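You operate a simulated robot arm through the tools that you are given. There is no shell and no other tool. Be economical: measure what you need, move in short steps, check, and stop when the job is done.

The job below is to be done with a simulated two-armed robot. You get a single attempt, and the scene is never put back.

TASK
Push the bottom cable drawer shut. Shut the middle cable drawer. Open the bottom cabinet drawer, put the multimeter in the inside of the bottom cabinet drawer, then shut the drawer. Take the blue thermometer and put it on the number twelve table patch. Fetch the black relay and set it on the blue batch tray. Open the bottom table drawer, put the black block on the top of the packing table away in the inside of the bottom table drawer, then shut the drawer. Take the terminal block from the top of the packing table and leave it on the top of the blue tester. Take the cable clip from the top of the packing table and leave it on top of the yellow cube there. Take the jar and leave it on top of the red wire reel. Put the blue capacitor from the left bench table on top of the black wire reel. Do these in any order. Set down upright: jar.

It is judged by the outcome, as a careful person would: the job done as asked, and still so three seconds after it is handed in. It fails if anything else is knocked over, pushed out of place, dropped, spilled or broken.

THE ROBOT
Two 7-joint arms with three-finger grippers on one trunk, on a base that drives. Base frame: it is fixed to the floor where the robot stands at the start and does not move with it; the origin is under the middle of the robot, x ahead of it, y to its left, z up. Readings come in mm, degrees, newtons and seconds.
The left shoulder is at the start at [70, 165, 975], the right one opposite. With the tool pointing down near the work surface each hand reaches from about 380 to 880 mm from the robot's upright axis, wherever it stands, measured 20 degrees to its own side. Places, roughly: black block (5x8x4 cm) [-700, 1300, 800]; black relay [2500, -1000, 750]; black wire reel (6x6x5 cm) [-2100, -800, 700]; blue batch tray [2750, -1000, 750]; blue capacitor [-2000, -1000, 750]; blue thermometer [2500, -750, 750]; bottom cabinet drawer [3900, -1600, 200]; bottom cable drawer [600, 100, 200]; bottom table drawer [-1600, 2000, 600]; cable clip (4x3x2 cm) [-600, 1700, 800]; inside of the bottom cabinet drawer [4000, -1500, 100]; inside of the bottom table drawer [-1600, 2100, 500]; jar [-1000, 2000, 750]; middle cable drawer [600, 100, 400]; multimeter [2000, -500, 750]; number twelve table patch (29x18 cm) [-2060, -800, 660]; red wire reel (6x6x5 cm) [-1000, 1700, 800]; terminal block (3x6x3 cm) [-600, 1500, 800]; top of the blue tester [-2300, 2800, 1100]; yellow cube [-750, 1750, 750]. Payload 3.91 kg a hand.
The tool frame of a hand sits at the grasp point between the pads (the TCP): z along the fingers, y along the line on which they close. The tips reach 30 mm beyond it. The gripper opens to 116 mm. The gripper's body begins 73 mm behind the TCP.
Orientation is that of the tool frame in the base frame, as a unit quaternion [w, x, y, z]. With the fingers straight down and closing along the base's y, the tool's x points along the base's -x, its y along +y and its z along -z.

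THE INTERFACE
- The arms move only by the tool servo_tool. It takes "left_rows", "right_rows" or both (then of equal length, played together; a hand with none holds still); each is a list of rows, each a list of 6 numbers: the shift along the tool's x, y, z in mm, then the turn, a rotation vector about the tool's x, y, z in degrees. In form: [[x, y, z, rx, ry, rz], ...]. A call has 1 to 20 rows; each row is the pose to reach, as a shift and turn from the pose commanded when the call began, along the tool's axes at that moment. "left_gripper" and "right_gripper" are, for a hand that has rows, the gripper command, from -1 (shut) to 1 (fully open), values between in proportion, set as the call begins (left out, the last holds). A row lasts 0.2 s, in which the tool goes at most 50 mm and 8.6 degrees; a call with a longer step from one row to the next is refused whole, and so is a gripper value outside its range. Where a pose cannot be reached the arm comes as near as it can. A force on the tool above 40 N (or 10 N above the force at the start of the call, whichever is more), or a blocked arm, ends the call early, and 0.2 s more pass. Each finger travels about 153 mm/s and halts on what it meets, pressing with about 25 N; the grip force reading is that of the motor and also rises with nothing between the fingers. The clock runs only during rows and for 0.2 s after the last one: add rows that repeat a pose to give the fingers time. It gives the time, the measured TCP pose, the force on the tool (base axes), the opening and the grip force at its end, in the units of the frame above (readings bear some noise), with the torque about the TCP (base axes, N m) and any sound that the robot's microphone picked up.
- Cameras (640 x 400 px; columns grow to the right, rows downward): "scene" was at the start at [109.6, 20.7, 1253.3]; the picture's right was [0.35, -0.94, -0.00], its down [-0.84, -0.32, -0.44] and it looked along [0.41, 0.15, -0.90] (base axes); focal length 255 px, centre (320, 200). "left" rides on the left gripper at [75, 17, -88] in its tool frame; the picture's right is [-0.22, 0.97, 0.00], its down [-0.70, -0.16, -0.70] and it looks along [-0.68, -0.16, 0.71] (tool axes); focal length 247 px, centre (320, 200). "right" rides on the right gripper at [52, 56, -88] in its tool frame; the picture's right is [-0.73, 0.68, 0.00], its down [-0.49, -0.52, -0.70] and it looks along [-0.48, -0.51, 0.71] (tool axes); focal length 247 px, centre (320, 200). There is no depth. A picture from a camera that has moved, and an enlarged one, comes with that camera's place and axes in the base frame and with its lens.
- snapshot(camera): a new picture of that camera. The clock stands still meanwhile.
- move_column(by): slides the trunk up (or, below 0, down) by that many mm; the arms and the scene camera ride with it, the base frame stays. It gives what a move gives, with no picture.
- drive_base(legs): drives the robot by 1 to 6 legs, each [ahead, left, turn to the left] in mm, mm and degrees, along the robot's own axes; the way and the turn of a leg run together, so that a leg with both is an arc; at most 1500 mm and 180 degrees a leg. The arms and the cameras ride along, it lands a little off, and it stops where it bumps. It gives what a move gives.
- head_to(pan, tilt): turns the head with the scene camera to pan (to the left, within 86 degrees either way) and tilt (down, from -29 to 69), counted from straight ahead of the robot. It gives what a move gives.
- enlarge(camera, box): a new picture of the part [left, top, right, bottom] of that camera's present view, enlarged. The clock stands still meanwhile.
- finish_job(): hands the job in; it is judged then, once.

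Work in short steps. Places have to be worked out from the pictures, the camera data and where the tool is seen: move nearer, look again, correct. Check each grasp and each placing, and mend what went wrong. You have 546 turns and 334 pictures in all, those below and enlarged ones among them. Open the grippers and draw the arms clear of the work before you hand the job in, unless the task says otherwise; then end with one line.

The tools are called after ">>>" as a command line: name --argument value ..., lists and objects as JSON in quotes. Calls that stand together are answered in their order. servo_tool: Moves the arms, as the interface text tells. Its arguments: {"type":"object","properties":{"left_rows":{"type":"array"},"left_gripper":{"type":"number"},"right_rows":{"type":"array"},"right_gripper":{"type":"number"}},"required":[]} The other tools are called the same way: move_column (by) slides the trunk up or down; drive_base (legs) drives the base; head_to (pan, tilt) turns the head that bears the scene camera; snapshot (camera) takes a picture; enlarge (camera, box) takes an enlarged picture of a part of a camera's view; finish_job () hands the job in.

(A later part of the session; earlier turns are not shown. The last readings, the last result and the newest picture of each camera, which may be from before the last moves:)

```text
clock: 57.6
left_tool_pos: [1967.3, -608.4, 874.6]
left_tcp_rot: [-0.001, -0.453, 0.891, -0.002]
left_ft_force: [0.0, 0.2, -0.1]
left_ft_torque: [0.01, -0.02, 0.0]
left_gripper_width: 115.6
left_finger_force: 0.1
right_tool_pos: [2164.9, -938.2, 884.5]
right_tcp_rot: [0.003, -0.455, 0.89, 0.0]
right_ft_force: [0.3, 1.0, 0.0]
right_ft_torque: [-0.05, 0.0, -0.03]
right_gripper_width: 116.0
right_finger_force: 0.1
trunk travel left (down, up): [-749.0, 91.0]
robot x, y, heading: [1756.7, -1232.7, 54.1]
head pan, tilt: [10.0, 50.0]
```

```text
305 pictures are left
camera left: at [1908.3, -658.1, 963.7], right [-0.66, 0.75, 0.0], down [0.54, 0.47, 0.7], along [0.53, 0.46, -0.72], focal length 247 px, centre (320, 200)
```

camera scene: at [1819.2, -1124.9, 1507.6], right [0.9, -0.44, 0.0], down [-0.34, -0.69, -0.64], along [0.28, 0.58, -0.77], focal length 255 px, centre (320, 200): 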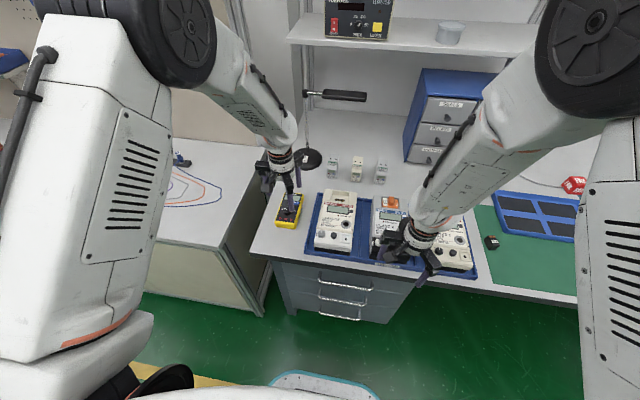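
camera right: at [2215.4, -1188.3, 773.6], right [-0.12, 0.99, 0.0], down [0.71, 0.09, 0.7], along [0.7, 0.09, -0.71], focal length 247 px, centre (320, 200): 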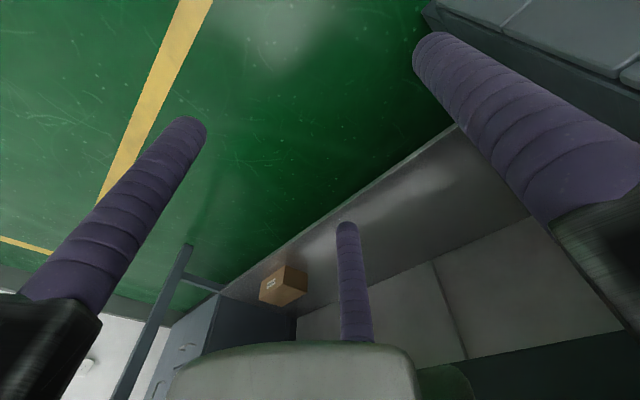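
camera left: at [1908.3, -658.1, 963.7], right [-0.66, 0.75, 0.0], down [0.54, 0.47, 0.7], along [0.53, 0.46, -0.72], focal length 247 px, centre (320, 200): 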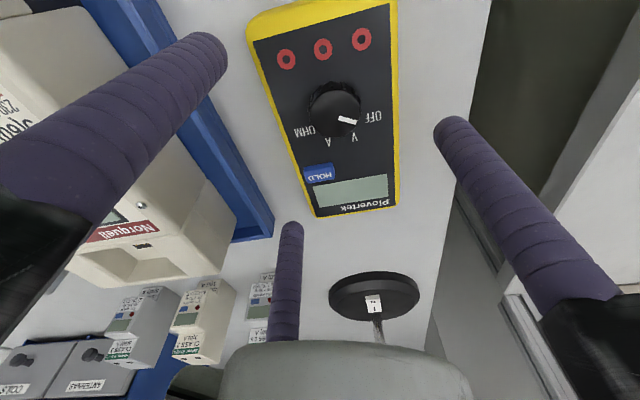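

Fingers now straddle the multimeter with clearance. Descend slowly.

>>> servo_tool --left_rows '[[0, 0, 10, 0, 0, 0], [0, 0, 20, 0, 0, 0], [0, 0, 30, 0, 0, 0], [0, 0, 36, 0, 0, 0], [0, 0, 42, 0, 0, 0], [0, 0, 46, 0, 0, 0], [0, 0, 50, 0, 0, 0]]'

>>> snapshot --camera "left"

```text
clock: 59.2
left_tool_pos: [1966.8, -608.6, 830.8]
left_tcp_rot: [0.002, -0.453, 0.891, 0.001]
left_ft_force: [-0.7, 1.3, 27.0]
left_ft_torque: [-1.71, 0.24, -0.06]
left_gripper_width: 114.6
left_finger_force: 0.1
right_tool_pos: [2164.9, -940.6, 885.8]
right_tcp_rot: [0.003, -0.455, 0.89, 0.002]
right_ft_force: [-0.2, 0.4, 0.0]
right_ft_torque: [-0.03, -0.02, -0.01]
right_gripper_width: 115.8
right_finger_force: 0.0
trunk travel left (down, up): [-749.0, 91.0]
robot x, y, heading: [1753.3, -1232.5, 53.9]
head pan, tilt: [10.0, 50.0]
```

```text
304 pictures are left
camera left: at [1907.6, -659.8, 917.5], right [-0.66, 0.75, 0.0], down [0.54, 0.47, 0.7], along [0.53, 0.46, -0.71], focal length 247 px, centre (320, 200)
```

left: 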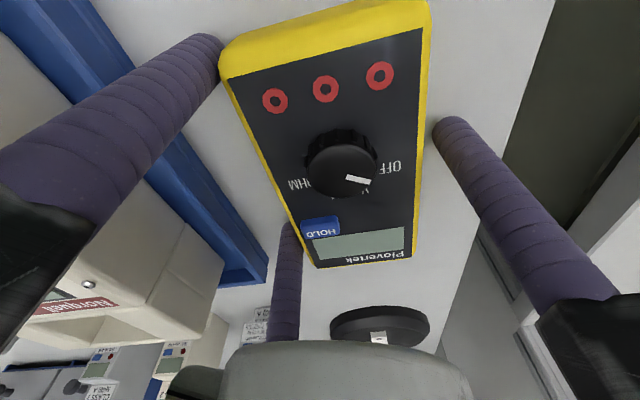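

One fingertip is touching something; I lift 3 mm and close.

>>> servo_tool --left_rows '[[0, 0, -5, 0, 0, 0], [0, 0, -5, 0, 0, 0]]'

>>> servo_tool --left_rows '[[0, 0, 0, 0, 0, 0], [0, 0, 0, 0, 0, 0], [0, 0, 0, 0, 0, 0], [0, 0, 0, 0, 0, 0]]' --left_gripper -1

>>> snapshot --camera "left"

```text
clock: 59.8
left_tool_pos: [1965.3, -610.7, 829.8]
left_tcp_rot: [-0.001, -0.454, 0.891, -0.001]
left_ft_force: [-0.2, 0.1, 0.7]
left_ft_torque: [0.02, 0.0, 0.01]
left_gripper_width: 115.8
left_finger_force: 0.0
right_tool_pos: [2165.5, -939.3, 885.3]
right_tcp_rot: [0.001, -0.456, 0.89, 0.001]
right_ft_force: [-0.2, -0.3, -0.1]
right_ft_torque: [-0.03, -0.01, -0.02]
right_gripper_width: 116.1
right_finger_force: 0.0
trunk travel left (down, up): [-749.0, 91.0]
robot x, y, heading: [1756.3, -1230.5, 53.9]
head pan, tilt: [10.0, 50.0]
```

```text
clock: 60.8
left_tool_pos: [1967.1, -610.5, 831.1]
left_tcp_rot: [-0.001, -0.453, 0.892, 0.0]
left_ft_force: [0.6, -0.8, 0.4]
left_ft_torque: [-0.06, -0.05, 0.03]
left_gripper_width: 101.0
left_finger_force: 25.1
right_tool_pos: [2165.9, -938.2, 884.4]
right_tcp_rot: [0.003, -0.455, 0.89, 0.0]
right_ft_force: [-0.2, 0.0, 0.5]
right_ft_torque: [-0.01, 0.02, -0.03]
right_gripper_width: 115.9
right_finger_force: 0.2
trunk travel left (down, up): [-749.0, 91.0]
robot x, y, heading: [1755.6, -1231.6, 53.9]
head pan, tilt: [10.0, 50.0]
```

```text
303 pictures are left
camera left: at [1907.5, -659.4, 919.0], right [-0.66, 0.76, 0.0], down [0.54, 0.47, 0.7], along [0.53, 0.46, -0.72], focal length 247 px, centre (320, 200)
```

left: 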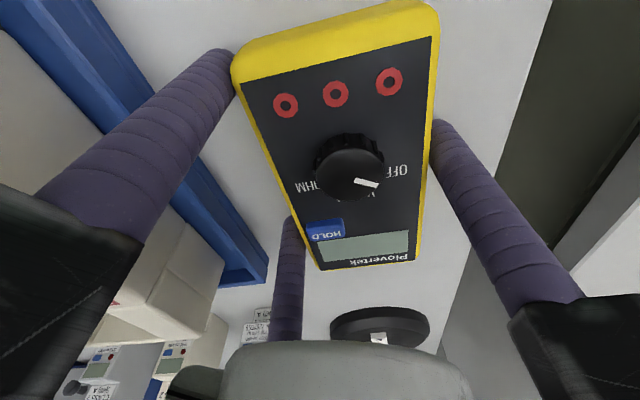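

Gripped at 101 mm with 25 N. Lift and check.

>>> servo_tool --left_rows '[[0, 0, -20, 0, 0, 0], [0, 0, -40, 0, 0, 0], [0, 0, -80, 0, 0, 0], [0, 0, -120, 0, 0, 0], [0, 0, -120, 0, 0, 0]]'

>>> snapshot --camera "left"

>>> snapshot --camera "scene"

```text
clock: 62.0
left_tool_pos: [1970.0, -607.7, 949.1]
left_tcp_rot: [-0.002, -0.453, 0.892, -0.001]
left_ft_force: [-0.4, -0.2, -3.1]
left_ft_torque: [-0.05, 0.03, -0.04]
left_gripper_width: 100.9
left_finger_force: 24.2
right_tool_pos: [2166.5, -937.2, 884.3]
right_tcp_rot: [0.003, -0.455, 0.89, 0.0]
right_ft_force: [-0.4, -1.0, 0.2]
right_ft_torque: [-0.02, 0.0, 0.0]
right_gripper_width: 115.8
right_finger_force: 0.1
trunk travel left (down, up): [-749.0, 91.0]
robot x, y, heading: [1756.7, -1232.3, 54.1]
head pan, tilt: [10.0, 50.0]
```

```text
302 pictures are left
camera left: at [1911.1, -656.4, 1038.0], right [-0.66, 0.76, 0.0], down [0.54, 0.47, 0.7], along [0.53, 0.46, -0.72], focal length 247 px, centre (320, 200)
```

left: 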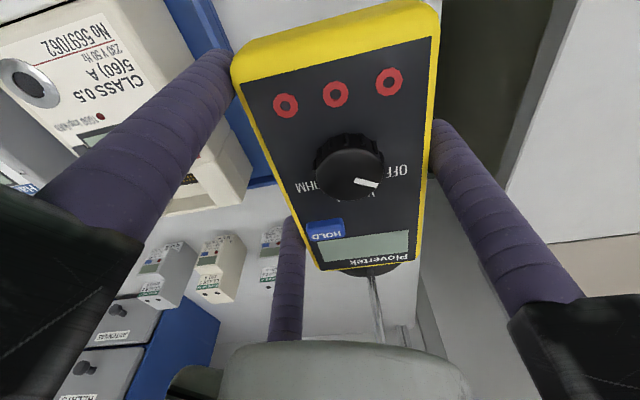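

```text
301 pictures are left
camera scene: at [1820.4, -1122.5, 1507.3], right [0.9, -0.44, 0.0], down [-0.34, -0.69, -0.64], along [0.28, 0.58, -0.77], focal length 255 px, centre (320, 200)
```

scene: 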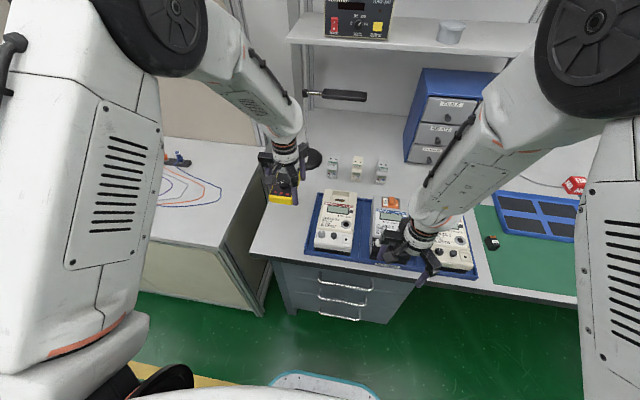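

Multimeter held securely. I retract the left hand, raise the trunk 60 mm, and slide right for the relay with the right hand.

>>> servo_tool --left_rows '[[45, 0, 0, 0, 0, 0], [90, 0, 0, 0, 0, 0], [135, 0, 0, 0, 0, 0], [180, 0, 0, 0, 0, 0], [225, 0, 0, 0, 0, 0], [260, 0, 0, 0, 0, 0]]'

>>> move_column --by 60

>>> drive_base --legs '[[0, -330, 0]]'

>>> head_to --pan -25 --tilt 55

>>> snapshot --camera "scene"

>>> snapshot --camera "right"

```text
clock: 63.4
left_tool_pos: [1814.0, -816.7, 951.1]
left_tcp_rot: [0.0, -0.454, 0.891, 0.0]
left_ft_force: [0.5, -0.5, -2.9]
left_ft_torque: [-0.03, -0.04, 0.03]
left_gripper_width: 101.0
left_finger_force: 24.7
right_tool_pos: [2165.0, -937.9, 885.2]
right_tcp_rot: [0.003, -0.456, 0.89, 0.0]
right_ft_force: [0.2, 1.2, 0.0]
right_ft_torque: [0.0, -0.02, 0.0]
right_gripper_width: 116.3
right_finger_force: 0.1
trunk travel left (down, up): [-749.0, 91.0]
robot x, y, heading: [1753.2, -1232.8, 54.0]
head pan, tilt: [10.0, 50.0]
```

```text
clock: 64.4
left_tool_pos: [1814.4, -816.0, 1010.1]
left_tcp_rot: [0.0, -0.453, 0.891, 0.0]
left_ft_force: [-0.7, -0.2, -3.2]
left_ft_torque: [-0.05, 0.0, -0.02]
left_gripper_width: 100.8
left_finger_force: 24.9
right_tool_pos: [2165.9, -936.8, 944.8]
right_tcp_rot: [0.002, -0.456, 0.89, 0.0]
right_ft_force: [-0.3, 0.4, -0.4]
right_ft_torque: [0.01, 0.01, -0.02]
right_gripper_width: 116.0
right_finger_force: 0.1
trunk travel left (down, up): [-809.0, 31.0]
robot x, y, heading: [1754.7, -1232.8, 53.9]
head pan, tilt: [10.0, 50.0]
```

```text
clock: 66.6
left_tool_pos: [2079.9, -1009.9, 1010.3]
left_tcp_rot: [-0.001, -0.455, 0.891, 0.0]
left_ft_force: [-0.3, 0.4, -3.4]
left_ft_torque: [-0.09, -0.01, 0.02]
left_gripper_width: 100.9
left_finger_force: 25.5
right_tool_pos: [2431.0, -1130.9, 945.4]
right_tcp_rot: [0.001, -0.456, 0.89, 0.0]
right_ft_force: [-0.5, -0.3, 0.1]
right_ft_torque: [-0.02, 0.02, -0.01]
right_gripper_width: 115.9
right_finger_force: 0.2
trunk travel left (down, up): [-809.0, 31.0]
robot x, y, heading: [2022.2, -1427.0, 54.2]
head pan, tilt: [10.0, 50.0]
```

```text
clock: 67.6
left_tool_pos: [2079.9, -1009.9, 1009.7]
left_tcp_rot: [0.0, -0.455, 0.891, -0.001]
left_ft_force: [-0.1, 0.8, -3.0]
left_ft_torque: [-0.07, -0.04, 0.03]
left_gripper_width: 100.7
left_finger_force: 24.7
right_tool_pos: [2431.3, -1129.8, 944.9]
right_tcp_rot: [0.003, -0.456, 0.89, 0.0]
right_ft_force: [0.3, -0.7, -0.3]
right_ft_torque: [0.0, 0.01, -0.01]
right_gripper_width: 116.3
right_finger_force: 0.0
trunk travel left (down, up): [-809.0, 31.0]
robot x, y, heading: [2023.3, -1426.5, 54.0]
head pan, tilt: [-25.0, 55.0]
```

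```text
300 pictures are left
camera scene: at [2115.7, -1351.7, 1561.0], right [0.49, -0.87, 0.0], down [-0.72, -0.4, -0.57], along [0.5, 0.28, -0.82], focal length 255 px, centre (320, 200)
```

scene: 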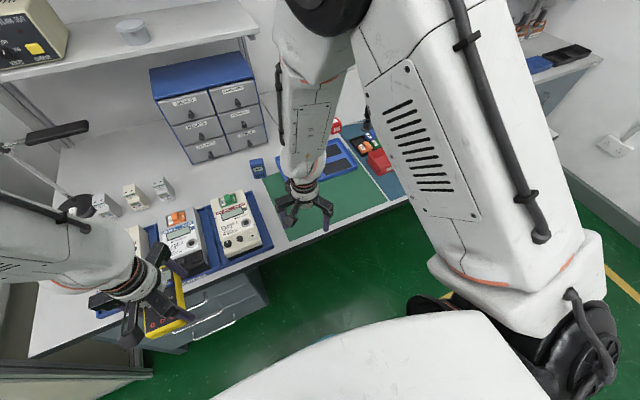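

```text
299 pictures are left
camera right: at [2354.2, -1139.8, 1033.5], right [-0.13, 0.99, 0.0], down [0.71, 0.09, 0.7], along [0.7, 0.09, -0.71], focal length 247 px, centre (320, 200)
```

right: 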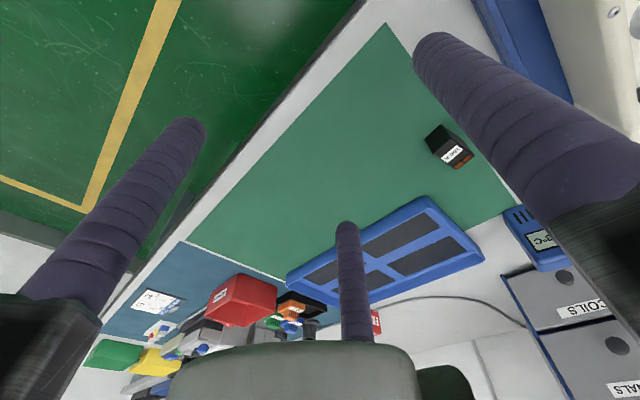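

Relay ≈ (2481,-985); tray near-left compartment ≈ (2647,-973). The gripper behaves like a concentric three-jaw. Move the right hand above the relay and look.

>>> servo_tool --right_rows '[[-37, 11, 0, 0, 0, 0], [-74, 22, 0, 0, 0, 0], [-110, 34, 0, 0, 0, 0], [-147, 45, 0, 0, 0, 0], [-147, 45, 30, 0, 0, 0], [-147, 45, 45, 0, 0, 0]]'

>>> snapshot --camera "right"

>>> enlarge --camera "scene" --box '[200, 120, 400, 260]'

```text
clock: 69.0
left_tool_pos: [2079.5, -1010.5, 1009.7]
left_tcp_rot: [-0.002, -0.455, 0.891, 0.0]
left_ft_force: [0.0, -0.4, -3.4]
left_ft_torque: [-0.06, -0.04, -0.03]
left_gripper_width: 100.8
left_finger_force: 25.0
right_tool_pos: [2480.1, -985.0, 900.2]
right_tcp_rot: [0.002, -0.456, 0.89, 0.001]
right_ft_force: [-0.3, -0.3, -0.1]
right_ft_torque: [0.01, 0.0, -0.01]
right_gripper_width: 115.8
right_finger_force: 0.1
trunk travel left (down, up): [-809.0, 31.0]
robot x, y, heading: [2020.1, -1423.7, 54.2]
head pan, tilt: [-25.0, 55.0]
```

```text
298 pictures are left
camera right: at [2403.1, -993.8, 989.4], right [-0.13, 0.99, 0.0], down [0.71, 0.09, 0.7], along [0.7, 0.09, -0.71], focal length 247 px, centre (320, 200)
```

right: 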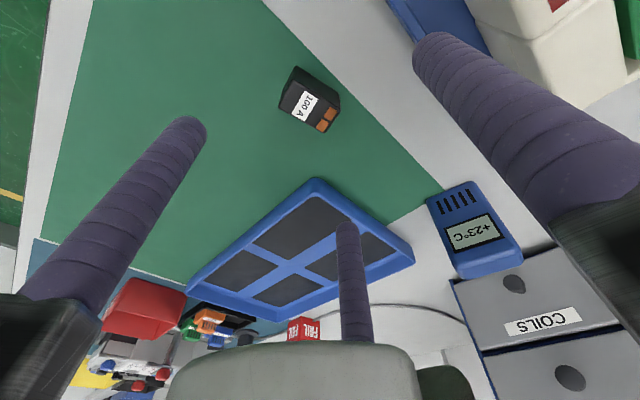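

```text
2.86 times, centred on (300, 190) of scene
camera zoom: at [2116.4, -1352.1, 1561.0], right [0.49, -0.87, 0.0], down [-0.72, -0.4, -0.57], along [0.5, 0.28, -0.82], focal length 729 px, centre (377, 229)
```

zoom: 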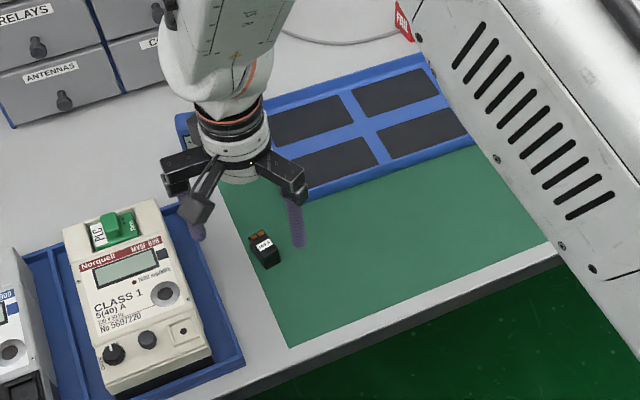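

>>> enlarge --camera "right" --box '[250, 50, 370, 150]'

```text
4.00 times, centred on (310, 100) of right
camera zoom: at [2403.1, -993.8, 989.4], right [-0.13, 0.99, 0.0], down [0.71, 0.09, 0.7], along [0.7, 0.09, -0.71], focal length 988 px, centre (360, 600)
```

zoom: 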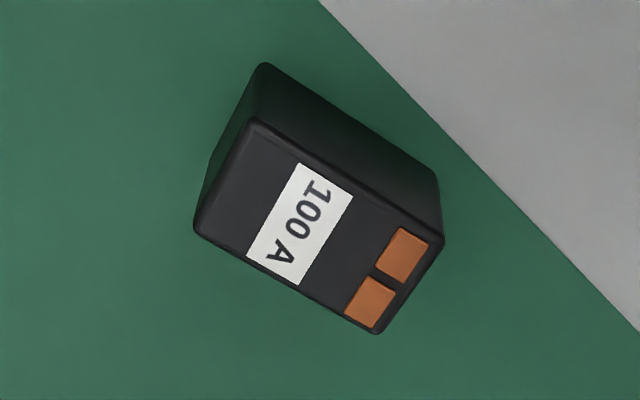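

Relay: 37×21×29 mm, centre (2477,-991), long axis ~66°, top z≈826. I rotate −11.7° about tool z, align, and descend to z 834.

>>> servo_tool --right_rows '[[3, -2.5, 0, 0, 0, -6], [5.8, -4.7, 0, 0, 0, -11.7], [5.8, -4.7, 20, 0, 0, -11.7], [5.8, -4.7, 40, 0, 0, -11.7], [5.8, -4.7, 55, 0, 0, -11.7], [5.8, -4.7, 66, 0, 0, -11.7], [5.8, -4.7, 66, 0, 0, -11.7]]' --right_gripper 0.2

>>> snapshot --camera "right"

```text
clock: 70.6
left_tool_pos: [2079.8, -1009.4, 1010.7]
left_tcp_rot: [-0.001, -0.455, 0.89, 0.0]
left_ft_force: [-0.3, 0.2, -3.1]
left_ft_torque: [-0.04, -0.03, -0.01]
left_gripper_width: 100.9
left_finger_force: 24.3
right_tool_pos: [2482.7, -991.4, 834.3]
right_tcp_rot: [0.002, -0.545, 0.838, 0.0]
right_ft_force: [-0.5, 0.5, 0.5]
right_ft_torque: [0.01, -0.02, 0.0]
right_gripper_width: 69.8
right_finger_force: 0.1
trunk travel left (down, up): [-809.0, 31.0]
robot x, y, heading: [2020.6, -1425.8, 54.0]
head pan, tilt: [-25.0, 55.0]
```

```text
295 pictures are left
camera right: at [2408.2, -1015.1, 923.0], right [-0.33, 0.95, 0.0], down [0.67, 0.23, 0.7], along [0.66, 0.23, -0.71], focal length 247 px, centre (320, 200)
```

right: 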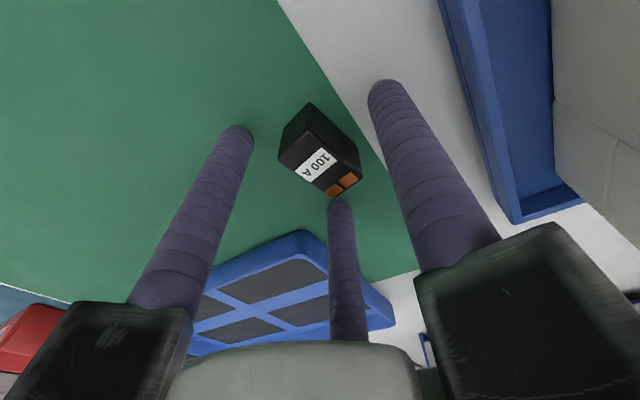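

Relay sits between the jaws. Close.

>>> servo_tool --right_rows '[[0, 0, 0, 0, 0, 0], [0, 0, 0, 0, 0, 0], [0, 0, 0, 0, 0, 0], [0, 0, 0, 0, 0, 0]]' --right_gripper -1

>>> servo_tool --right_rows '[[0, 0, -20, 0, 0, 0], [0, 0, -50, 0, 0, 0], [0, 0, -50, 0, 0, 0]]'

>>> snapshot --camera "right"

```text
clock: 71.6
left_tool_pos: [2080.9, -1010.2, 1009.9]
left_tcp_rot: [0.0, -0.455, 0.89, -0.001]
left_ft_force: [0.0, 0.3, -3.4]
left_ft_torque: [-0.05, -0.02, -0.03]
left_gripper_width: 100.7
left_finger_force: 24.9
right_tool_pos: [2482.5, -990.9, 834.1]
right_tcp_rot: [0.002, -0.545, 0.839, 0.0]
right_ft_force: [-0.3, 0.2, 1.8]
right_ft_torque: [0.0, -0.01, -0.01]
right_gripper_width: 27.3
right_finger_force: 24.7
trunk travel left (down, up): [-809.0, 31.0]
robot x, y, heading: [2023.9, -1426.7, 53.8]
head pan, tilt: [-25.0, 55.0]
```

```text
clock: 72.4
left_tool_pos: [2080.0, -1008.9, 1010.3]
left_tcp_rot: [-0.001, -0.455, 0.891, 0.0]
left_ft_force: [-0.2, 0.3, -2.5]
left_ft_torque: [-0.09, 0.02, -0.01]
left_gripper_width: 100.7
left_finger_force: 25.7
right_tool_pos: [2480.4, -993.5, 886.2]
right_tcp_rot: [0.002, -0.544, 0.839, 0.0]
right_ft_force: [0.2, 0.0, -1.0]
right_ft_torque: [-0.01, 0.0, 0.0]
right_gripper_width: 27.1
right_finger_force: 24.6
trunk travel left (down, up): [-809.0, 31.0]
robot x, y, heading: [2022.2, -1426.8, 54.2]
head pan, tilt: [-25.0, 55.0]
```

```text
294 pictures are left
camera right: at [2406.8, -1016.7, 974.2], right [-0.32, 0.95, 0.0], down [0.67, 0.23, 0.7], along [0.66, 0.23, -0.71], focal length 247 px, centre (320, 200)
```

right: 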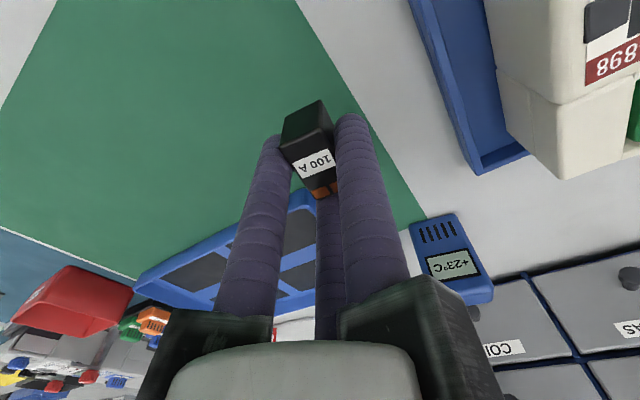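

Relay held. Move it over the tray's near-left compartment.

>>> servo_tool --right_rows '[[-21, -36, 0, 0, 0, 0], [-43, -72, 0, 0, 0, 0], [-64, -108, 0, 0, 0, 0], [-86, -144, 0, 0, 0, 0], [-86, -144, 0, 0, 0, 0]]'

>>> snapshot --camera "right"

>>> enlarge --camera "scene" --box '[220, 100, 420, 240]'

```text
clock: 73.6
left_tool_pos: [2079.3, -1011.0, 1009.9]
left_tcp_rot: [-0.001, -0.455, 0.891, -0.002]
left_ft_force: [0.2, 0.0, -3.0]
left_ft_torque: [-0.08, -0.01, 0.01]
left_gripper_width: 101.0
left_finger_force: 25.3
right_tool_pos: [2645.9, -971.8, 886.5]
right_tcp_rot: [0.002, -0.545, 0.839, 0.0]
right_ft_force: [0.9, -0.6, -0.5]
right_ft_torque: [0.03, 0.05, -0.01]
right_gripper_width: 27.2
right_finger_force: 24.8
trunk travel left (down, up): [-809.0, 31.0]
robot x, y, heading: [2020.6, -1429.7, 54.0]
head pan, tilt: [-25.0, 55.0]
```

```text
293 pictures are left
camera right: at [2572.2, -996.0, 975.5], right [-0.32, 0.95, 0.0], down [0.67, 0.23, 0.7], along [0.66, 0.23, -0.71], focal length 247 px, centre (320, 200)
```

right: 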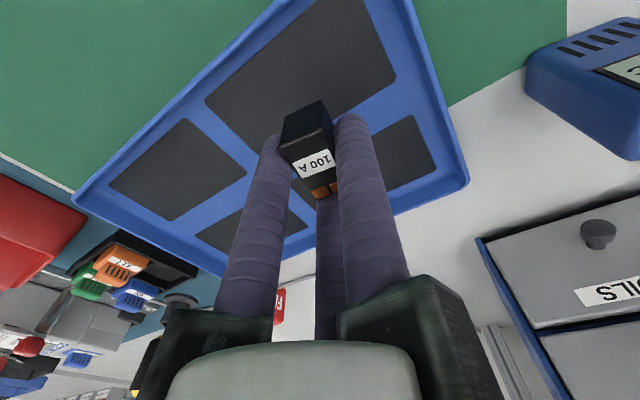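

```text
2.86 times, centred on (320, 170) of scene
camera zoom: at [2115.2, -1351.9, 1561.1], right [0.49, -0.87, 0.0], down [-0.72, -0.4, -0.57], along [0.5, 0.28, -0.82], focal length 729 px, centre (320, 286)
```

zoom: 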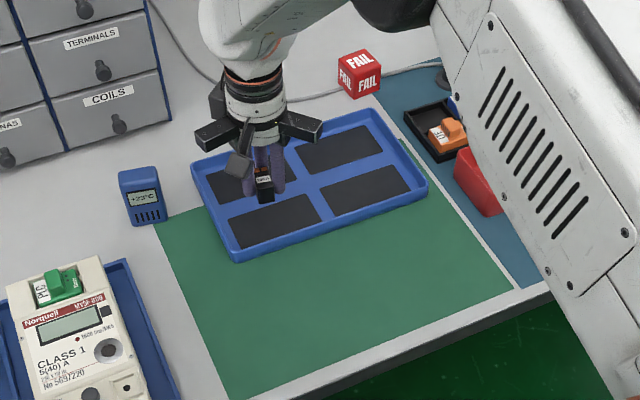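

The relay's projection is close to the divider; I shift it 33 mm toward the compartment centre and lower.

>>> servo_tool --right_rows '[[29, 16, 0, 0, 0, 0], [29, 16, 20, 0, 0, 0], [29, 16, 38, 0, 0, 0], [29, 16, 42, 0, 0, 0], [29, 16, 42, 0, 0, 0]]'

>>> snapshot --camera "right"

>>> enlarge --camera "scene" --box '[260, 120, 380, 210]'

```text
clock: 74.8
left_tool_pos: [2079.5, -1008.5, 1010.4]
left_tcp_rot: [0.0, -0.454, 0.891, 0.0]
left_ft_force: [0.5, -1.2, -3.1]
left_ft_torque: [-0.06, -0.03, -0.03]
left_gripper_width: 100.9
left_finger_force: 24.6
right_tool_pos: [2621.5, -991.2, 843.3]
right_tcp_rot: [0.002, -0.545, 0.839, 0.0]
right_ft_force: [0.2, 0.5, -0.1]
right_ft_torque: [0.05, 0.03, 0.02]
right_gripper_width: 27.2
right_finger_force: 25.2
trunk travel left (down, up): [-809.0, 31.0]
robot x, y, heading: [2016.7, -1428.0, 54.2]
head pan, tilt: [-25.0, 55.0]
```

```text
291 pictures are left
camera right: at [2546.9, -1015.2, 932.6], right [-0.33, 0.95, 0.0], down [0.67, 0.23, 0.7], along [0.66, 0.23, -0.71], focal length 247 px, centre (320, 200)
```

right: 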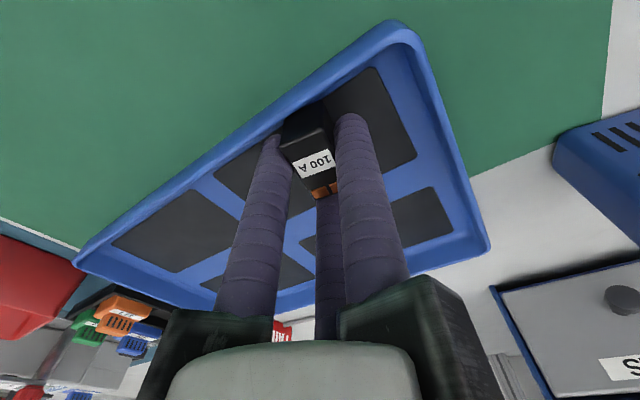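

```text
4.44 times, centred on (320, 165) of scene
camera zoom: at [2116.6, -1351.7, 1561.0], right [0.49, -0.87, 0.0], down [-0.72, -0.4, -0.57], along [0.5, 0.28, -0.82], focal length 1134 px, centre (320, 356)
```

zoom: 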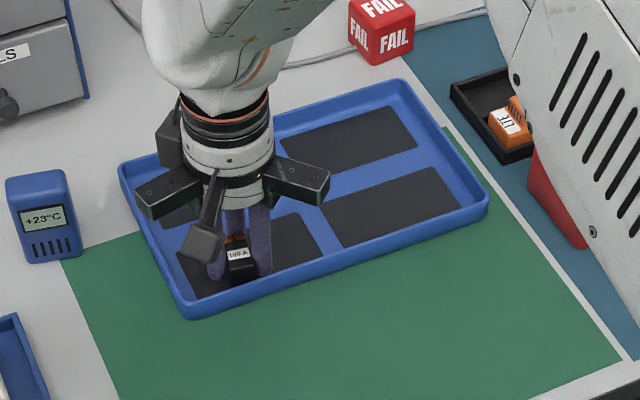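

Over the compartment. Lower slowly to contact.

>>> servo_tool --right_rows '[[0, 0, 2, 0, 0, 0], [0, 0, 4, 0, 0, 0], [0, 0, 5, 0, 0, 0], [0, 0, 5, 0, 0, 0]]'

```text
clock: 75.8
left_tool_pos: [2079.4, -1008.6, 1010.1]
left_tcp_rot: [0.0, -0.455, 0.891, 0.0]
left_ft_force: [0.7, -0.1, -4.0]
left_ft_torque: [-0.1, -0.07, -0.02]
left_gripper_width: 100.8
left_finger_force: 24.9
right_tool_pos: [2621.9, -993.2, 839.9]
right_tcp_rot: [0.003, -0.545, 0.839, 0.001]
right_ft_force: [1.1, 0.4, 7.9]
right_ft_torque: [-0.09, 0.08, 0.06]
right_gripper_width: 27.0
right_finger_force: 25.2
trunk travel left (down, up): [-809.0, 31.0]
robot x, y, heading: [2019.2, -1428.9, 54.1]
head pan, tilt: [-25.0, 55.0]
```

Contact felt (8 N). Release and lift straight up.

>>> servo_tool --right_rows '[[0, 0, -2, 0, 0, 0], [0, 0, -2, 0, 0, 0], [0, 0, -2, 0, 0, 0]]' --right_gripper 0.0

>>> servo_tool --right_rows '[[0, 0, -40, 0, 0, 0], [0, 0, -80, 0, 0, 0], [0, 0, -100, 0, 0, 0], [0, 0, -100, 0, 0, 0]]'

>>> enlarge --camera "scene" --box '[240, 100, 400, 220]'

>>> snapshot --camera "right"

```text
clock: 76.6
left_tool_pos: [2081.4, -1009.6, 1010.7]
left_tcp_rot: [-0.001, -0.455, 0.891, -0.001]
left_ft_force: [0.4, 0.1, -3.1]
left_ft_torque: [-0.02, 0.0, 0.0]
left_gripper_width: 100.8
left_finger_force: 24.5
right_tool_pos: [2621.2, -993.4, 839.6]
right_tcp_rot: [0.002, -0.544, 0.839, 0.0]
right_ft_force: [0.0, -0.4, 0.5]
right_ft_torque: [-0.01, 0.01, -0.01]
right_gripper_width: 58.0
right_finger_force: 0.1
trunk travel left (down, up): [-809.0, 31.0]
robot x, y, heading: [2021.0, -1423.6, 54.1]
head pan, tilt: [-25.0, 55.0]
```

```text
clock: 77.6
left_tool_pos: [2079.2, -1009.5, 1009.6]
left_tcp_rot: [-0.001, -0.455, 0.891, -0.001]
left_ft_force: [0.6, 0.2, -3.8]
left_ft_torque: [-0.04, 0.01, 0.01]
left_gripper_width: 100.6
left_finger_force: 24.9
right_tool_pos: [2622.0, -992.0, 942.4]
right_tcp_rot: [0.001, -0.544, 0.839, 0.0]
right_ft_force: [-0.2, 0.0, 0.1]
right_ft_torque: [-0.01, 0.0, 0.0]
right_gripper_width: 57.8
right_finger_force: 0.1
trunk travel left (down, up): [-809.0, 31.0]
robot x, y, heading: [2021.1, -1425.9, 54.1]
head pan, tilt: [-25.0, 55.0]
```

```text
3.33 times, centred on (320, 160) of scene
camera zoom: at [2116.3, -1352.0, 1561.0], right [0.49, -0.87, 0.0], down [-0.72, -0.4, -0.57], along [0.5, 0.28, -0.82], focal length 850 px, centre (320, 333)
```

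zoom: 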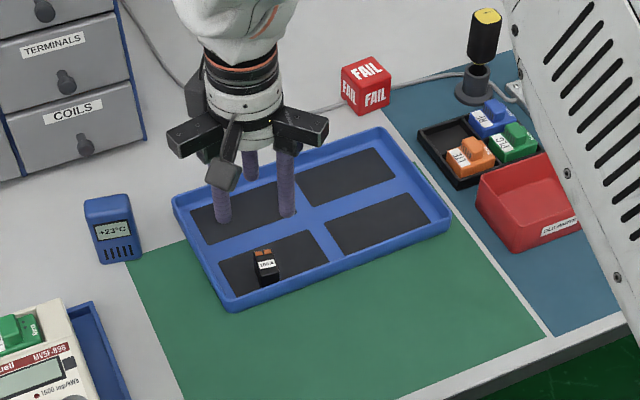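

```text
288 pictures are left
camera right: at [2546.5, -1016.1, 1031.5], right [-0.32, 0.95, 0.0], down [0.67, 0.23, 0.7], along [0.66, 0.23, -0.71], focal length 247 px, centre (320, 200)
```

right: 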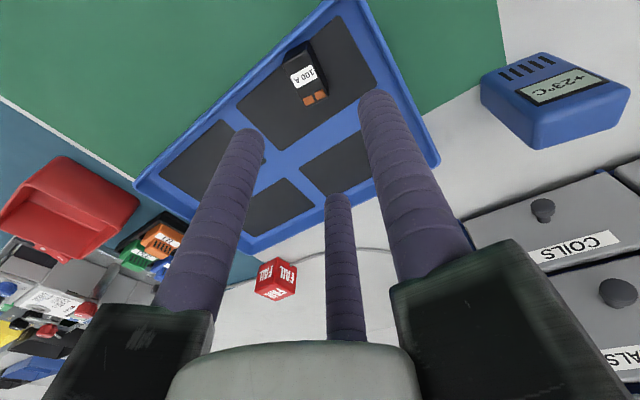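

Relay is on the tray. Retract the right hand and look toward the cabinet to the right.

>>> servo_tool --right_rows '[[40, 23, 0, 0, 0, 0], [80, 46, 0, 0, 0, 0], [120, 70, 0, 0, 0, 0], [160, 93, 0, 0, 0, 6], [204, 118, 0, 0, 0, 11.7], [204, 118, 0, 0, 0, 11.7]]'

>>> head_to --pan -55 --tilt 20

>>> snapshot --camera "scene"

```text
refused: row 5 steps farther than a row can; nothing moved
```

```text
clock: 78.6
left_tool_pos: [2080.8, -1009.3, 1010.2]
left_tcp_rot: [-0.001, -0.454, 0.891, 0.0]
left_ft_force: [0.7, -0.3, -3.2]
left_ft_torque: [-0.07, -0.01, -0.01]
left_gripper_width: 100.8
left_finger_force: 24.9
right_tool_pos: [2620.8, -992.8, 942.2]
right_tcp_rot: [0.003, -0.545, 0.839, 0.0]
right_ft_force: [-0.9, -0.3, 0.6]
right_ft_torque: [0.01, 0.01, 0.0]
right_gripper_width: 57.9
right_finger_force: 0.0
trunk travel left (down, up): [-809.0, 31.0]
robot x, y, heading: [2022.6, -1426.5, 54.2]
head pan, tilt: [-55.0, 20.0]
```

```text
287 pictures are left
camera scene: at [2146.4, -1388.5, 1613.0], right [-0.02, -1.0, 0.0], down [-0.34, 0.0, -0.94], along [0.94, -0.01, -0.34], focal length 255 px, centre (320, 200)
```

scene: 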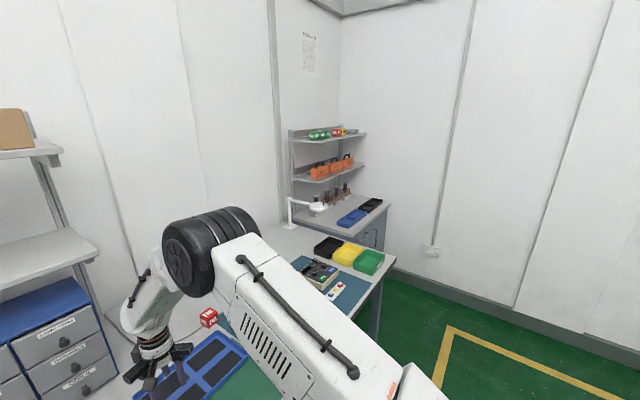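

Redo the retraction with smaller steps, then drive right along the bench in two legs.

>>> servo_tool --right_rows '[[40, 23, 0, 0, 0, 0], [80, 46, 0, 0, 0, 0], [120, 70, 0, 0, 0, 0], [160, 93, 0, 0, 0, 6], [190, 110, 0, 0, 0, 11.7], [204, 118, 0, 0, 0, 11.7], [204, 118, 0, 0, 0, 11.7]]'

>>> drive_base --legs '[[-60, 0, 0], [0, -1000, 0]]'

>>> head_to --pan -25 --tilt 30

>>> snapshot --camera "scene"

```text
clock: 80.2
left_tool_pos: [2080.1, -1010.7, 1010.4]
left_tcp_rot: [-0.001, -0.455, 0.89, 0.0]
left_ft_force: [0.2, 1.4, -2.5]
left_ft_torque: [-0.03, -0.03, 0.0]
left_gripper_width: 101.1
left_finger_force: 25.7
right_tool_pos: [2429.0, -1131.8, 937.6]
right_tcp_rot: [0.002, -0.456, 0.89, 0.0]
right_ft_force: [0.3, -0.3, 0.2]
right_ft_torque: [0.03, 0.02, -0.02]
right_gripper_width: 58.1
right_finger_force: 0.1
trunk travel left (down, up): [-809.0, 31.0]
robot x, y, heading: [2019.7, -1426.4, 54.1]
head pan, tilt: [-55.0, 20.0]
```

```text
clock: 85.9
left_tool_pos: [2842.3, -1638.3, 1009.9]
left_tcp_rot: [-0.001, -0.454, 0.891, 0.0]
left_ft_force: [-0.7, -0.3, -3.1]
left_ft_torque: [-0.07, -0.06, -0.01]
left_gripper_width: 100.7
left_finger_force: 25.1
right_tool_pos: [3192.6, -1758.9, 937.3]
right_tcp_rot: [0.002, -0.457, 0.89, 0.0]
right_ft_force: [-0.5, 0.8, -0.6]
right_ft_torque: [0.01, 0.01, -0.01]
right_gripper_width: 57.9
right_finger_force: 0.0
trunk travel left (down, up): [-809.0, 31.0]
robot x, y, heading: [2783.6, -2054.0, 54.0]
head pan, tilt: [-55.0, 20.0]
```

```text
clock: 86.8
left_tool_pos: [2843.1, -1636.9, 1010.0]
left_tcp_rot: [-0.001, -0.455, 0.891, 0.0]
left_ft_force: [0.1, -0.1, -2.9]
left_ft_torque: [-0.03, -0.04, 0.01]
left_gripper_width: 100.6
left_finger_force: 25.1
right_tool_pos: [3192.3, -1756.7, 937.7]
right_tcp_rot: [0.002, -0.456, 0.89, 0.0]
right_ft_force: [-0.3, 0.2, -0.3]
right_ft_torque: [0.02, -0.01, 0.02]
right_gripper_width: 58.2
right_finger_force: 0.1
trunk travel left (down, up): [-809.0, 31.0]
robot x, y, heading: [2785.6, -2053.9, 54.1]
head pan, tilt: [-25.0, 30.0]
```

```text
286 pictures are left
camera scene: at [2894.6, -1970.6, 1597.1], right [0.49, -0.87, 0.0], down [-0.44, -0.24, -0.87], along [0.76, 0.42, -0.5], focal length 255 px, centre (320, 200)
```

scene: 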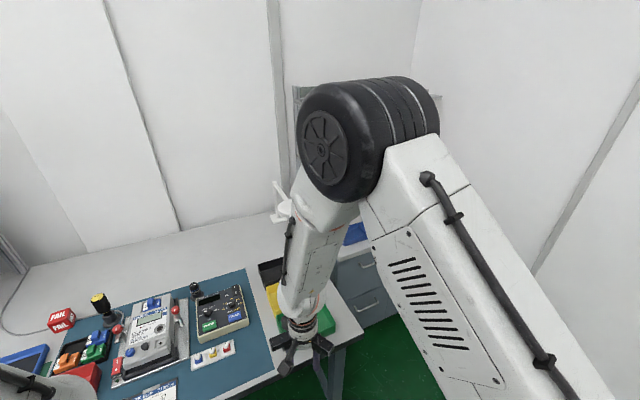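

Continue right 650 mm to line up with the cabinet.

>>> drive_base --legs '[[0, -550, 0]]'

>>> head_to --pan 0 --tilt 35

>>> snapshot --camera "scene"

>>> snapshot --camera "right"

```text
clock: 90.0
left_tool_pos: [3287.9, -1961.1, 1009.7]
left_tcp_rot: [0.0, -0.451, 0.893, -0.002]
left_ft_force: [1.1, 0.9, -3.2]
left_ft_torque: [-0.07, 0.01, -0.03]
left_gripper_width: 100.9
left_finger_force: 24.9
right_tool_pos: [3637.4, -2084.7, 938.1]
right_tcp_rot: [0.001, -0.454, 0.891, 0.0]
right_ft_force: [1.0, -0.7, 0.2]
right_ft_torque: [0.0, 0.02, -0.02]
right_gripper_width: 57.7
right_finger_force: 0.0
trunk travel left (down, up): [-809.0, 31.0]
robot x, y, heading: [3229.4, -2378.0, 53.5]
head pan, tilt: [-25.0, 30.0]
```

```text
clock: 90.9
left_tool_pos: [3289.0, -1961.6, 1010.8]
left_tcp_rot: [-0.001, -0.451, 0.892, -0.001]
left_ft_force: [-0.7, 0.5, -2.9]
left_ft_torque: [-0.02, -0.06, 0.0]
left_gripper_width: 100.6
left_finger_force: 24.6
right_tool_pos: [3636.6, -2085.5, 937.2]
right_tcp_rot: [0.002, -0.453, 0.891, 0.0]
right_ft_force: [0.1, -1.0, 0.4]
right_ft_torque: [0.01, -0.03, 0.01]
right_gripper_width: 57.8
right_finger_force: 0.1
trunk travel left (down, up): [-809.0, 31.0]
robot x, y, heading: [3228.0, -2380.7, 53.6]
head pan, tilt: [0.0, 35.0]
```

```text
285 pictures are left
camera scene: at [3310.9, -2267.2, 1589.2], right [0.8, -0.59, 0.0], down [-0.34, -0.46, -0.82], along [0.49, 0.66, -0.57], focal length 255 px, centre (320, 200)
```

scene: 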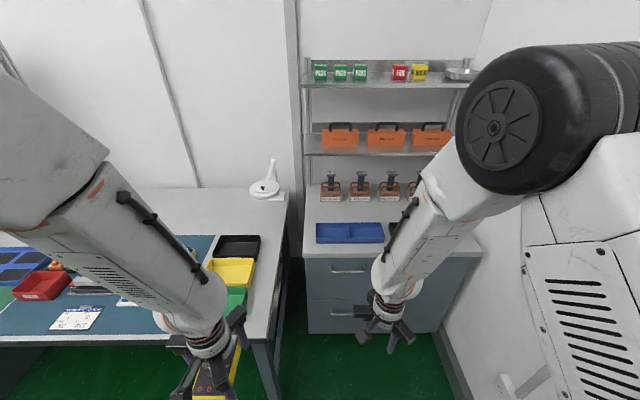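

```text
284 pictures are left
camera right: at [3559.2, -2093.7, 1026.6], right [-0.12, 0.99, 0.0], down [0.71, 0.08, 0.7], along [0.7, 0.09, -0.71], focal length 247 px, centre (320, 200)
```

right: 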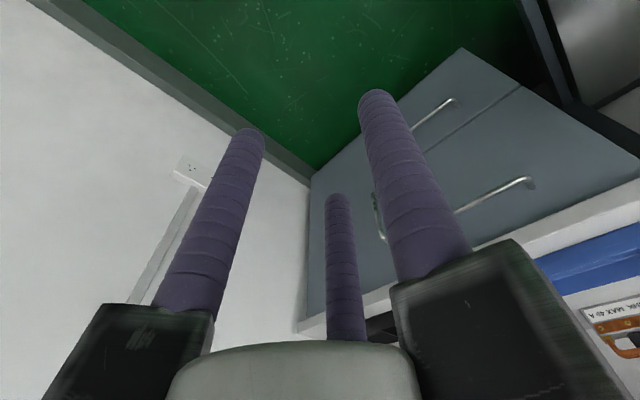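

>>> enlarge --camera "scene" --box '[280, 240, 460, 350]'

>>> enlarge --camera "right" --box '[300, 30, 640, 260]'

```text
3.56 times, centred on (370, 295) of scene
camera zoom: at [3310.9, -2267.2, 1589.2], right [0.8, -0.59, 0.0], down [-0.34, -0.46, -0.82], along [0.49, 0.66, -0.57], focal length 907 px, centre (142, -138)
```

zoom: 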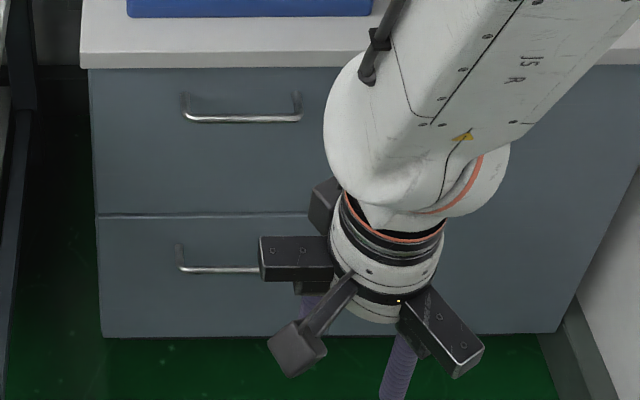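

```text
1.74 times, centred on (470, 145) of right
camera zoom: at [3559.2, -2093.7, 1026.6], right [-0.12, 0.99, 0.0], down [0.71, 0.08, 0.7], along [0.7, 0.09, -0.71], focal length 430 px, centre (59, 296)
```

zoom: 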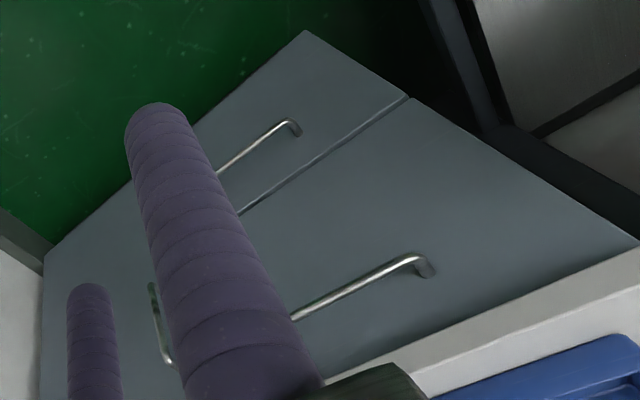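

Triangulated: bottom handle bar ≈ (3822,-1777), z≈433; panel ~35 mm behind it. I line up with it, keeping clear of bench and wall, then lower the trunk partway and check.

>>> drive_base --legs '[[0, -118, 0]]'

>>> servo_tool --right_rows '[[0, 0, 0, 0, -8, 0], [0, 0, 0, 0, -16, 0], [0, 0, 0, 0, -24, 0], [0, 0, 0, 0, -32, 0], [0, 0, 0, 0, -38, 0], [0, 0, 0, 0, -38, 0]]'

>>> servo_tool --right_rows '[[0, 0, 0, 0, 0, -8], [0, 0, 0, 0, 0, -16], [0, 0, 0, 0, 0, -24], [0, 0, 0, 0, 0, -30], [0, 0, 0, 0, 0, -30]]'

>>> move_column --by -250

>>> snapshot --camera "scene"

```text
clock: 92.1
left_tool_pos: [3383.8, -2029.9, 1011.6]
left_tcp_rot: [0.0, -0.45, 0.893, -0.001]
left_ft_force: [-0.4, -0.1, -2.8]
left_ft_torque: [-0.07, -0.03, -0.05]
left_gripper_width: 100.7
left_finger_force: 25.1
right_tool_pos: [3730.1, -2155.4, 937.6]
right_tcp_rot: [0.003, -0.452, 0.892, 0.0]
right_ft_force: [0.0, -0.5, -0.3]
right_ft_torque: [-0.06, -0.04, 0.01]
right_gripper_width: 57.7
right_finger_force: 0.1
trunk travel left (down, up): [-809.0, 31.0]
robot x, y, heading: [3321.2, -2447.2, 53.3]
head pan, tilt: [0.0, 35.0]
```

```text
clock: 93.5
left_tool_pos: [3384.3, -2030.6, 1009.0]
left_tcp_rot: [-0.001, -0.451, 0.893, -0.001]
left_ft_force: [-0.1, -0.6, -1.9]
left_ft_torque: [-0.04, -0.01, -0.01]
left_gripper_width: 100.8
left_finger_force: 25.3
right_tool_pos: [3731.4, -2155.9, 939.4]
right_tcp_rot: [0.291, -0.421, 0.846, 0.152]
right_ft_force: [0.0, -0.1, -0.4]
right_ft_torque: [0.02, 0.0, 0.02]
right_gripper_width: 57.8
right_finger_force: 0.0
trunk travel left (down, up): [-809.0, 31.0]
robot x, y, heading: [3318.9, -2446.6, 53.5]
head pan, tilt: [0.0, 35.0]
```

```text
clock: 94.7
left_tool_pos: [3384.1, -2030.2, 1009.8]
left_tcp_rot: [-0.001, -0.451, 0.893, 0.0]
left_ft_force: [0.2, 0.2, -2.8]
left_ft_torque: [-0.08, -0.03, -0.01]
left_gripper_width: 100.9
left_finger_force: 24.8
right_tool_pos: [3735.2, -2156.0, 938.9]
right_tcp_rot: [0.313, -0.606, 0.727, 0.083]
right_ft_force: [0.1, -0.1, 0.7]
right_ft_torque: [0.02, 0.01, -0.01]
right_gripper_width: 57.8
right_finger_force: 0.0
trunk travel left (down, up): [-809.0, 31.0]
robot x, y, heading: [3320.2, -2449.9, 53.3]
head pan, tilt: [0.0, 35.0]
```

```text
clock: 97.3
left_tool_pos: [3383.7, -2029.6, 760.6]
left_tcp_rot: [-0.001, -0.45, 0.893, 0.0]
left_ft_force: [-0.2, 0.5, -2.5]
left_ft_torque: [-0.03, -0.04, 0.01]
left_gripper_width: 100.6
left_finger_force: 25.2
right_tool_pos: [3734.0, -2155.2, 689.1]
right_tcp_rot: [0.313, -0.607, 0.726, 0.085]
right_ft_force: [-0.1, -0.2, -0.3]
right_ft_torque: [0.02, 0.0, 0.0]
right_gripper_width: 58.1
right_finger_force: 0.1
trunk travel left (down, up): [-559.0, 281.0]
robot x, y, heading: [3321.6, -2448.3, 53.6]
head pan, tilt: [0.0, 35.0]
```

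```text
281 pictures are left
camera scene: at [3404.4, -2336.6, 1339.3], right [0.8, -0.6, 0.0], down [-0.34, -0.46, -0.82], along [0.49, 0.66, -0.57], focal length 255 px, centre (320, 200)
```

scene: 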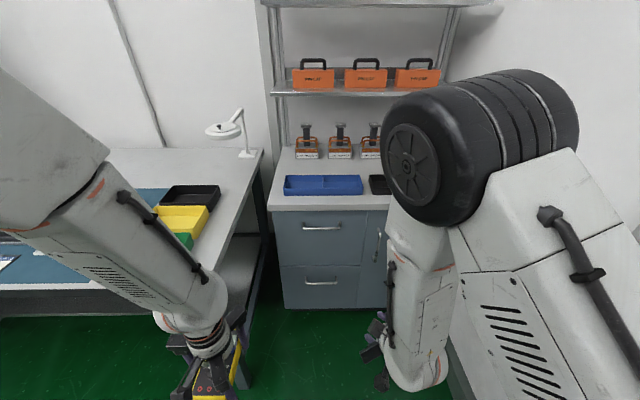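

Handle confirmed at (3823,-1780,437). Lower 198 mm more and drive forward 137 mm, keeping the hand short of the drawer.

>>> move_column --by -198

>>> drive_base --legs '[[137, 0, 0]]'

>>> snapshot --camera "scene"

>>> snapshot --camera "right"

```text
clock: 99.4
left_tool_pos: [3382.7, -2030.9, 561.1]
left_tcp_rot: [-0.001, -0.451, 0.893, -0.001]
left_ft_force: [-0.4, 0.1, -3.1]
left_ft_torque: [-0.02, -0.04, -0.02]
left_gripper_width: 100.9
left_finger_force: 25.0
right_tool_pos: [3734.1, -2156.4, 491.8]
right_tcp_rot: [0.312, -0.606, 0.727, 0.083]
right_ft_force: [0.0, -0.3, 0.2]
right_ft_torque: [0.0, -0.03, -0.02]
right_gripper_width: 57.8
right_finger_force: 0.1
trunk travel left (down, up): [-361.0, 479.0]
robot x, y, heading: [3318.0, -2445.3, 53.6]
head pan, tilt: [0.0, 35.0]
```

```text
clock: 100.8
left_tool_pos: [3465.6, -1920.4, 561.7]
left_tcp_rot: [-0.002, -0.45, 0.893, -0.001]
left_ft_force: [-0.4, 0.1, -3.5]
left_ft_torque: [-0.09, 0.01, 0.0]
left_gripper_width: 100.9
left_finger_force: 25.2
right_tool_pos: [3815.5, -2045.6, 490.6]
right_tcp_rot: [0.313, -0.607, 0.726, 0.085]
right_ft_force: [0.1, 1.0, 0.0]
right_ft_torque: [0.01, -0.02, -0.03]
right_gripper_width: 58.0
right_finger_force: 0.2
trunk travel left (down, up): [-361.0, 479.0]
robot x, y, heading: [3404.9, -2338.3, 53.3]
head pan, tilt: [0.0, 35.0]
```

```text
280 pictures are left
camera scene: at [3486.3, -2225.9, 1141.0], right [0.8, -0.6, 0.0], down [-0.34, -0.46, -0.82], along [0.49, 0.66, -0.57], focal length 255 px, centre (320, 200)
```

scene: 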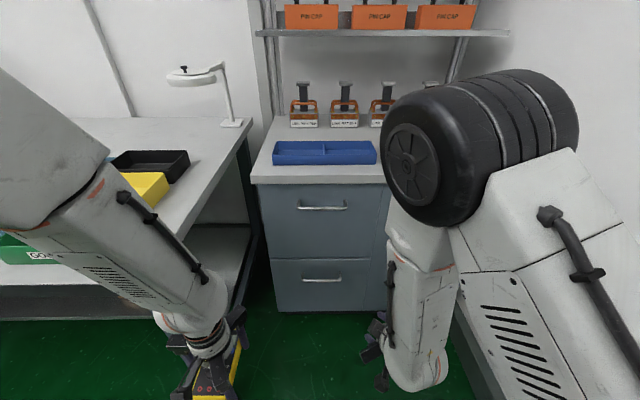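

```text
279 pictures are left
camera right: at [3726.8, -2118.1, 517.7], right [-0.58, 0.78, 0.23], down [0.28, -0.08, 0.96], along [0.76, 0.62, -0.17], focal length 247 px, centre (320, 200)
```

right: 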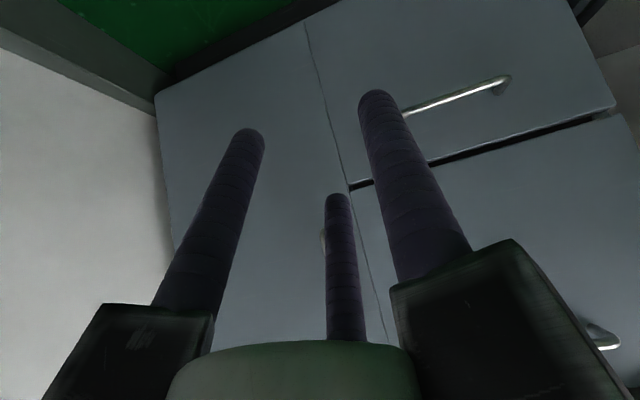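

>>> enlarge --camera "scene" --box '[250, 180, 410, 320]'

>>> enlarge --camera "right" --box '[380, 40, 640, 200]'

```text
2.86 times, centred on (330, 250) of scene
camera zoom: at [3486.3, -2225.9, 1141.0], right [0.8, -0.6, 0.0], down [-0.34, -0.46, -0.82], along [0.49, 0.66, -0.57], focal length 729 px, centre (291, 57)
```

zoom: 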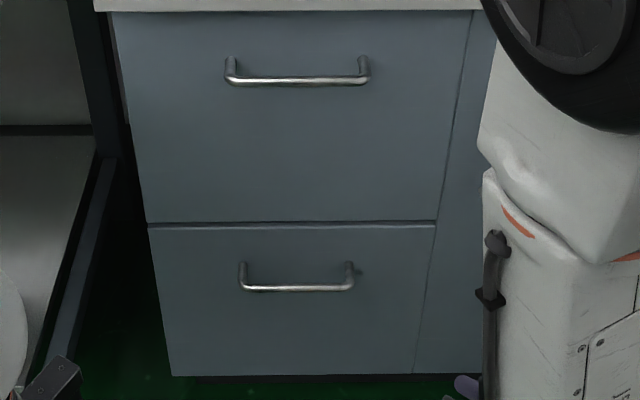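

```text
2.46 times, centred on (510, 120) of right
camera zoom: at [3726.8, -2118.1, 517.7], right [-0.58, 0.78, 0.23], down [0.28, -0.08, 0.96], along [0.76, 0.62, -0.17], focal length 608 px, centre (-148, 397)
```

zoom: 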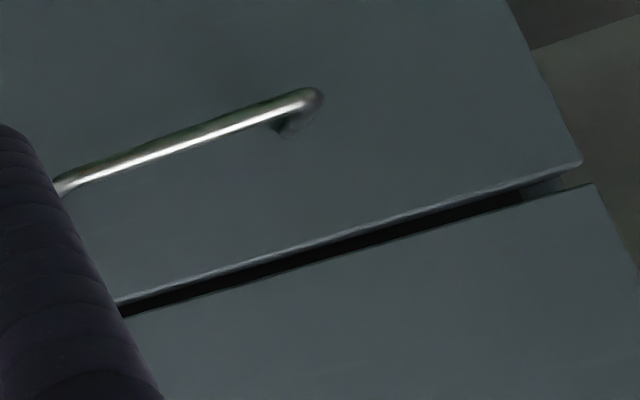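

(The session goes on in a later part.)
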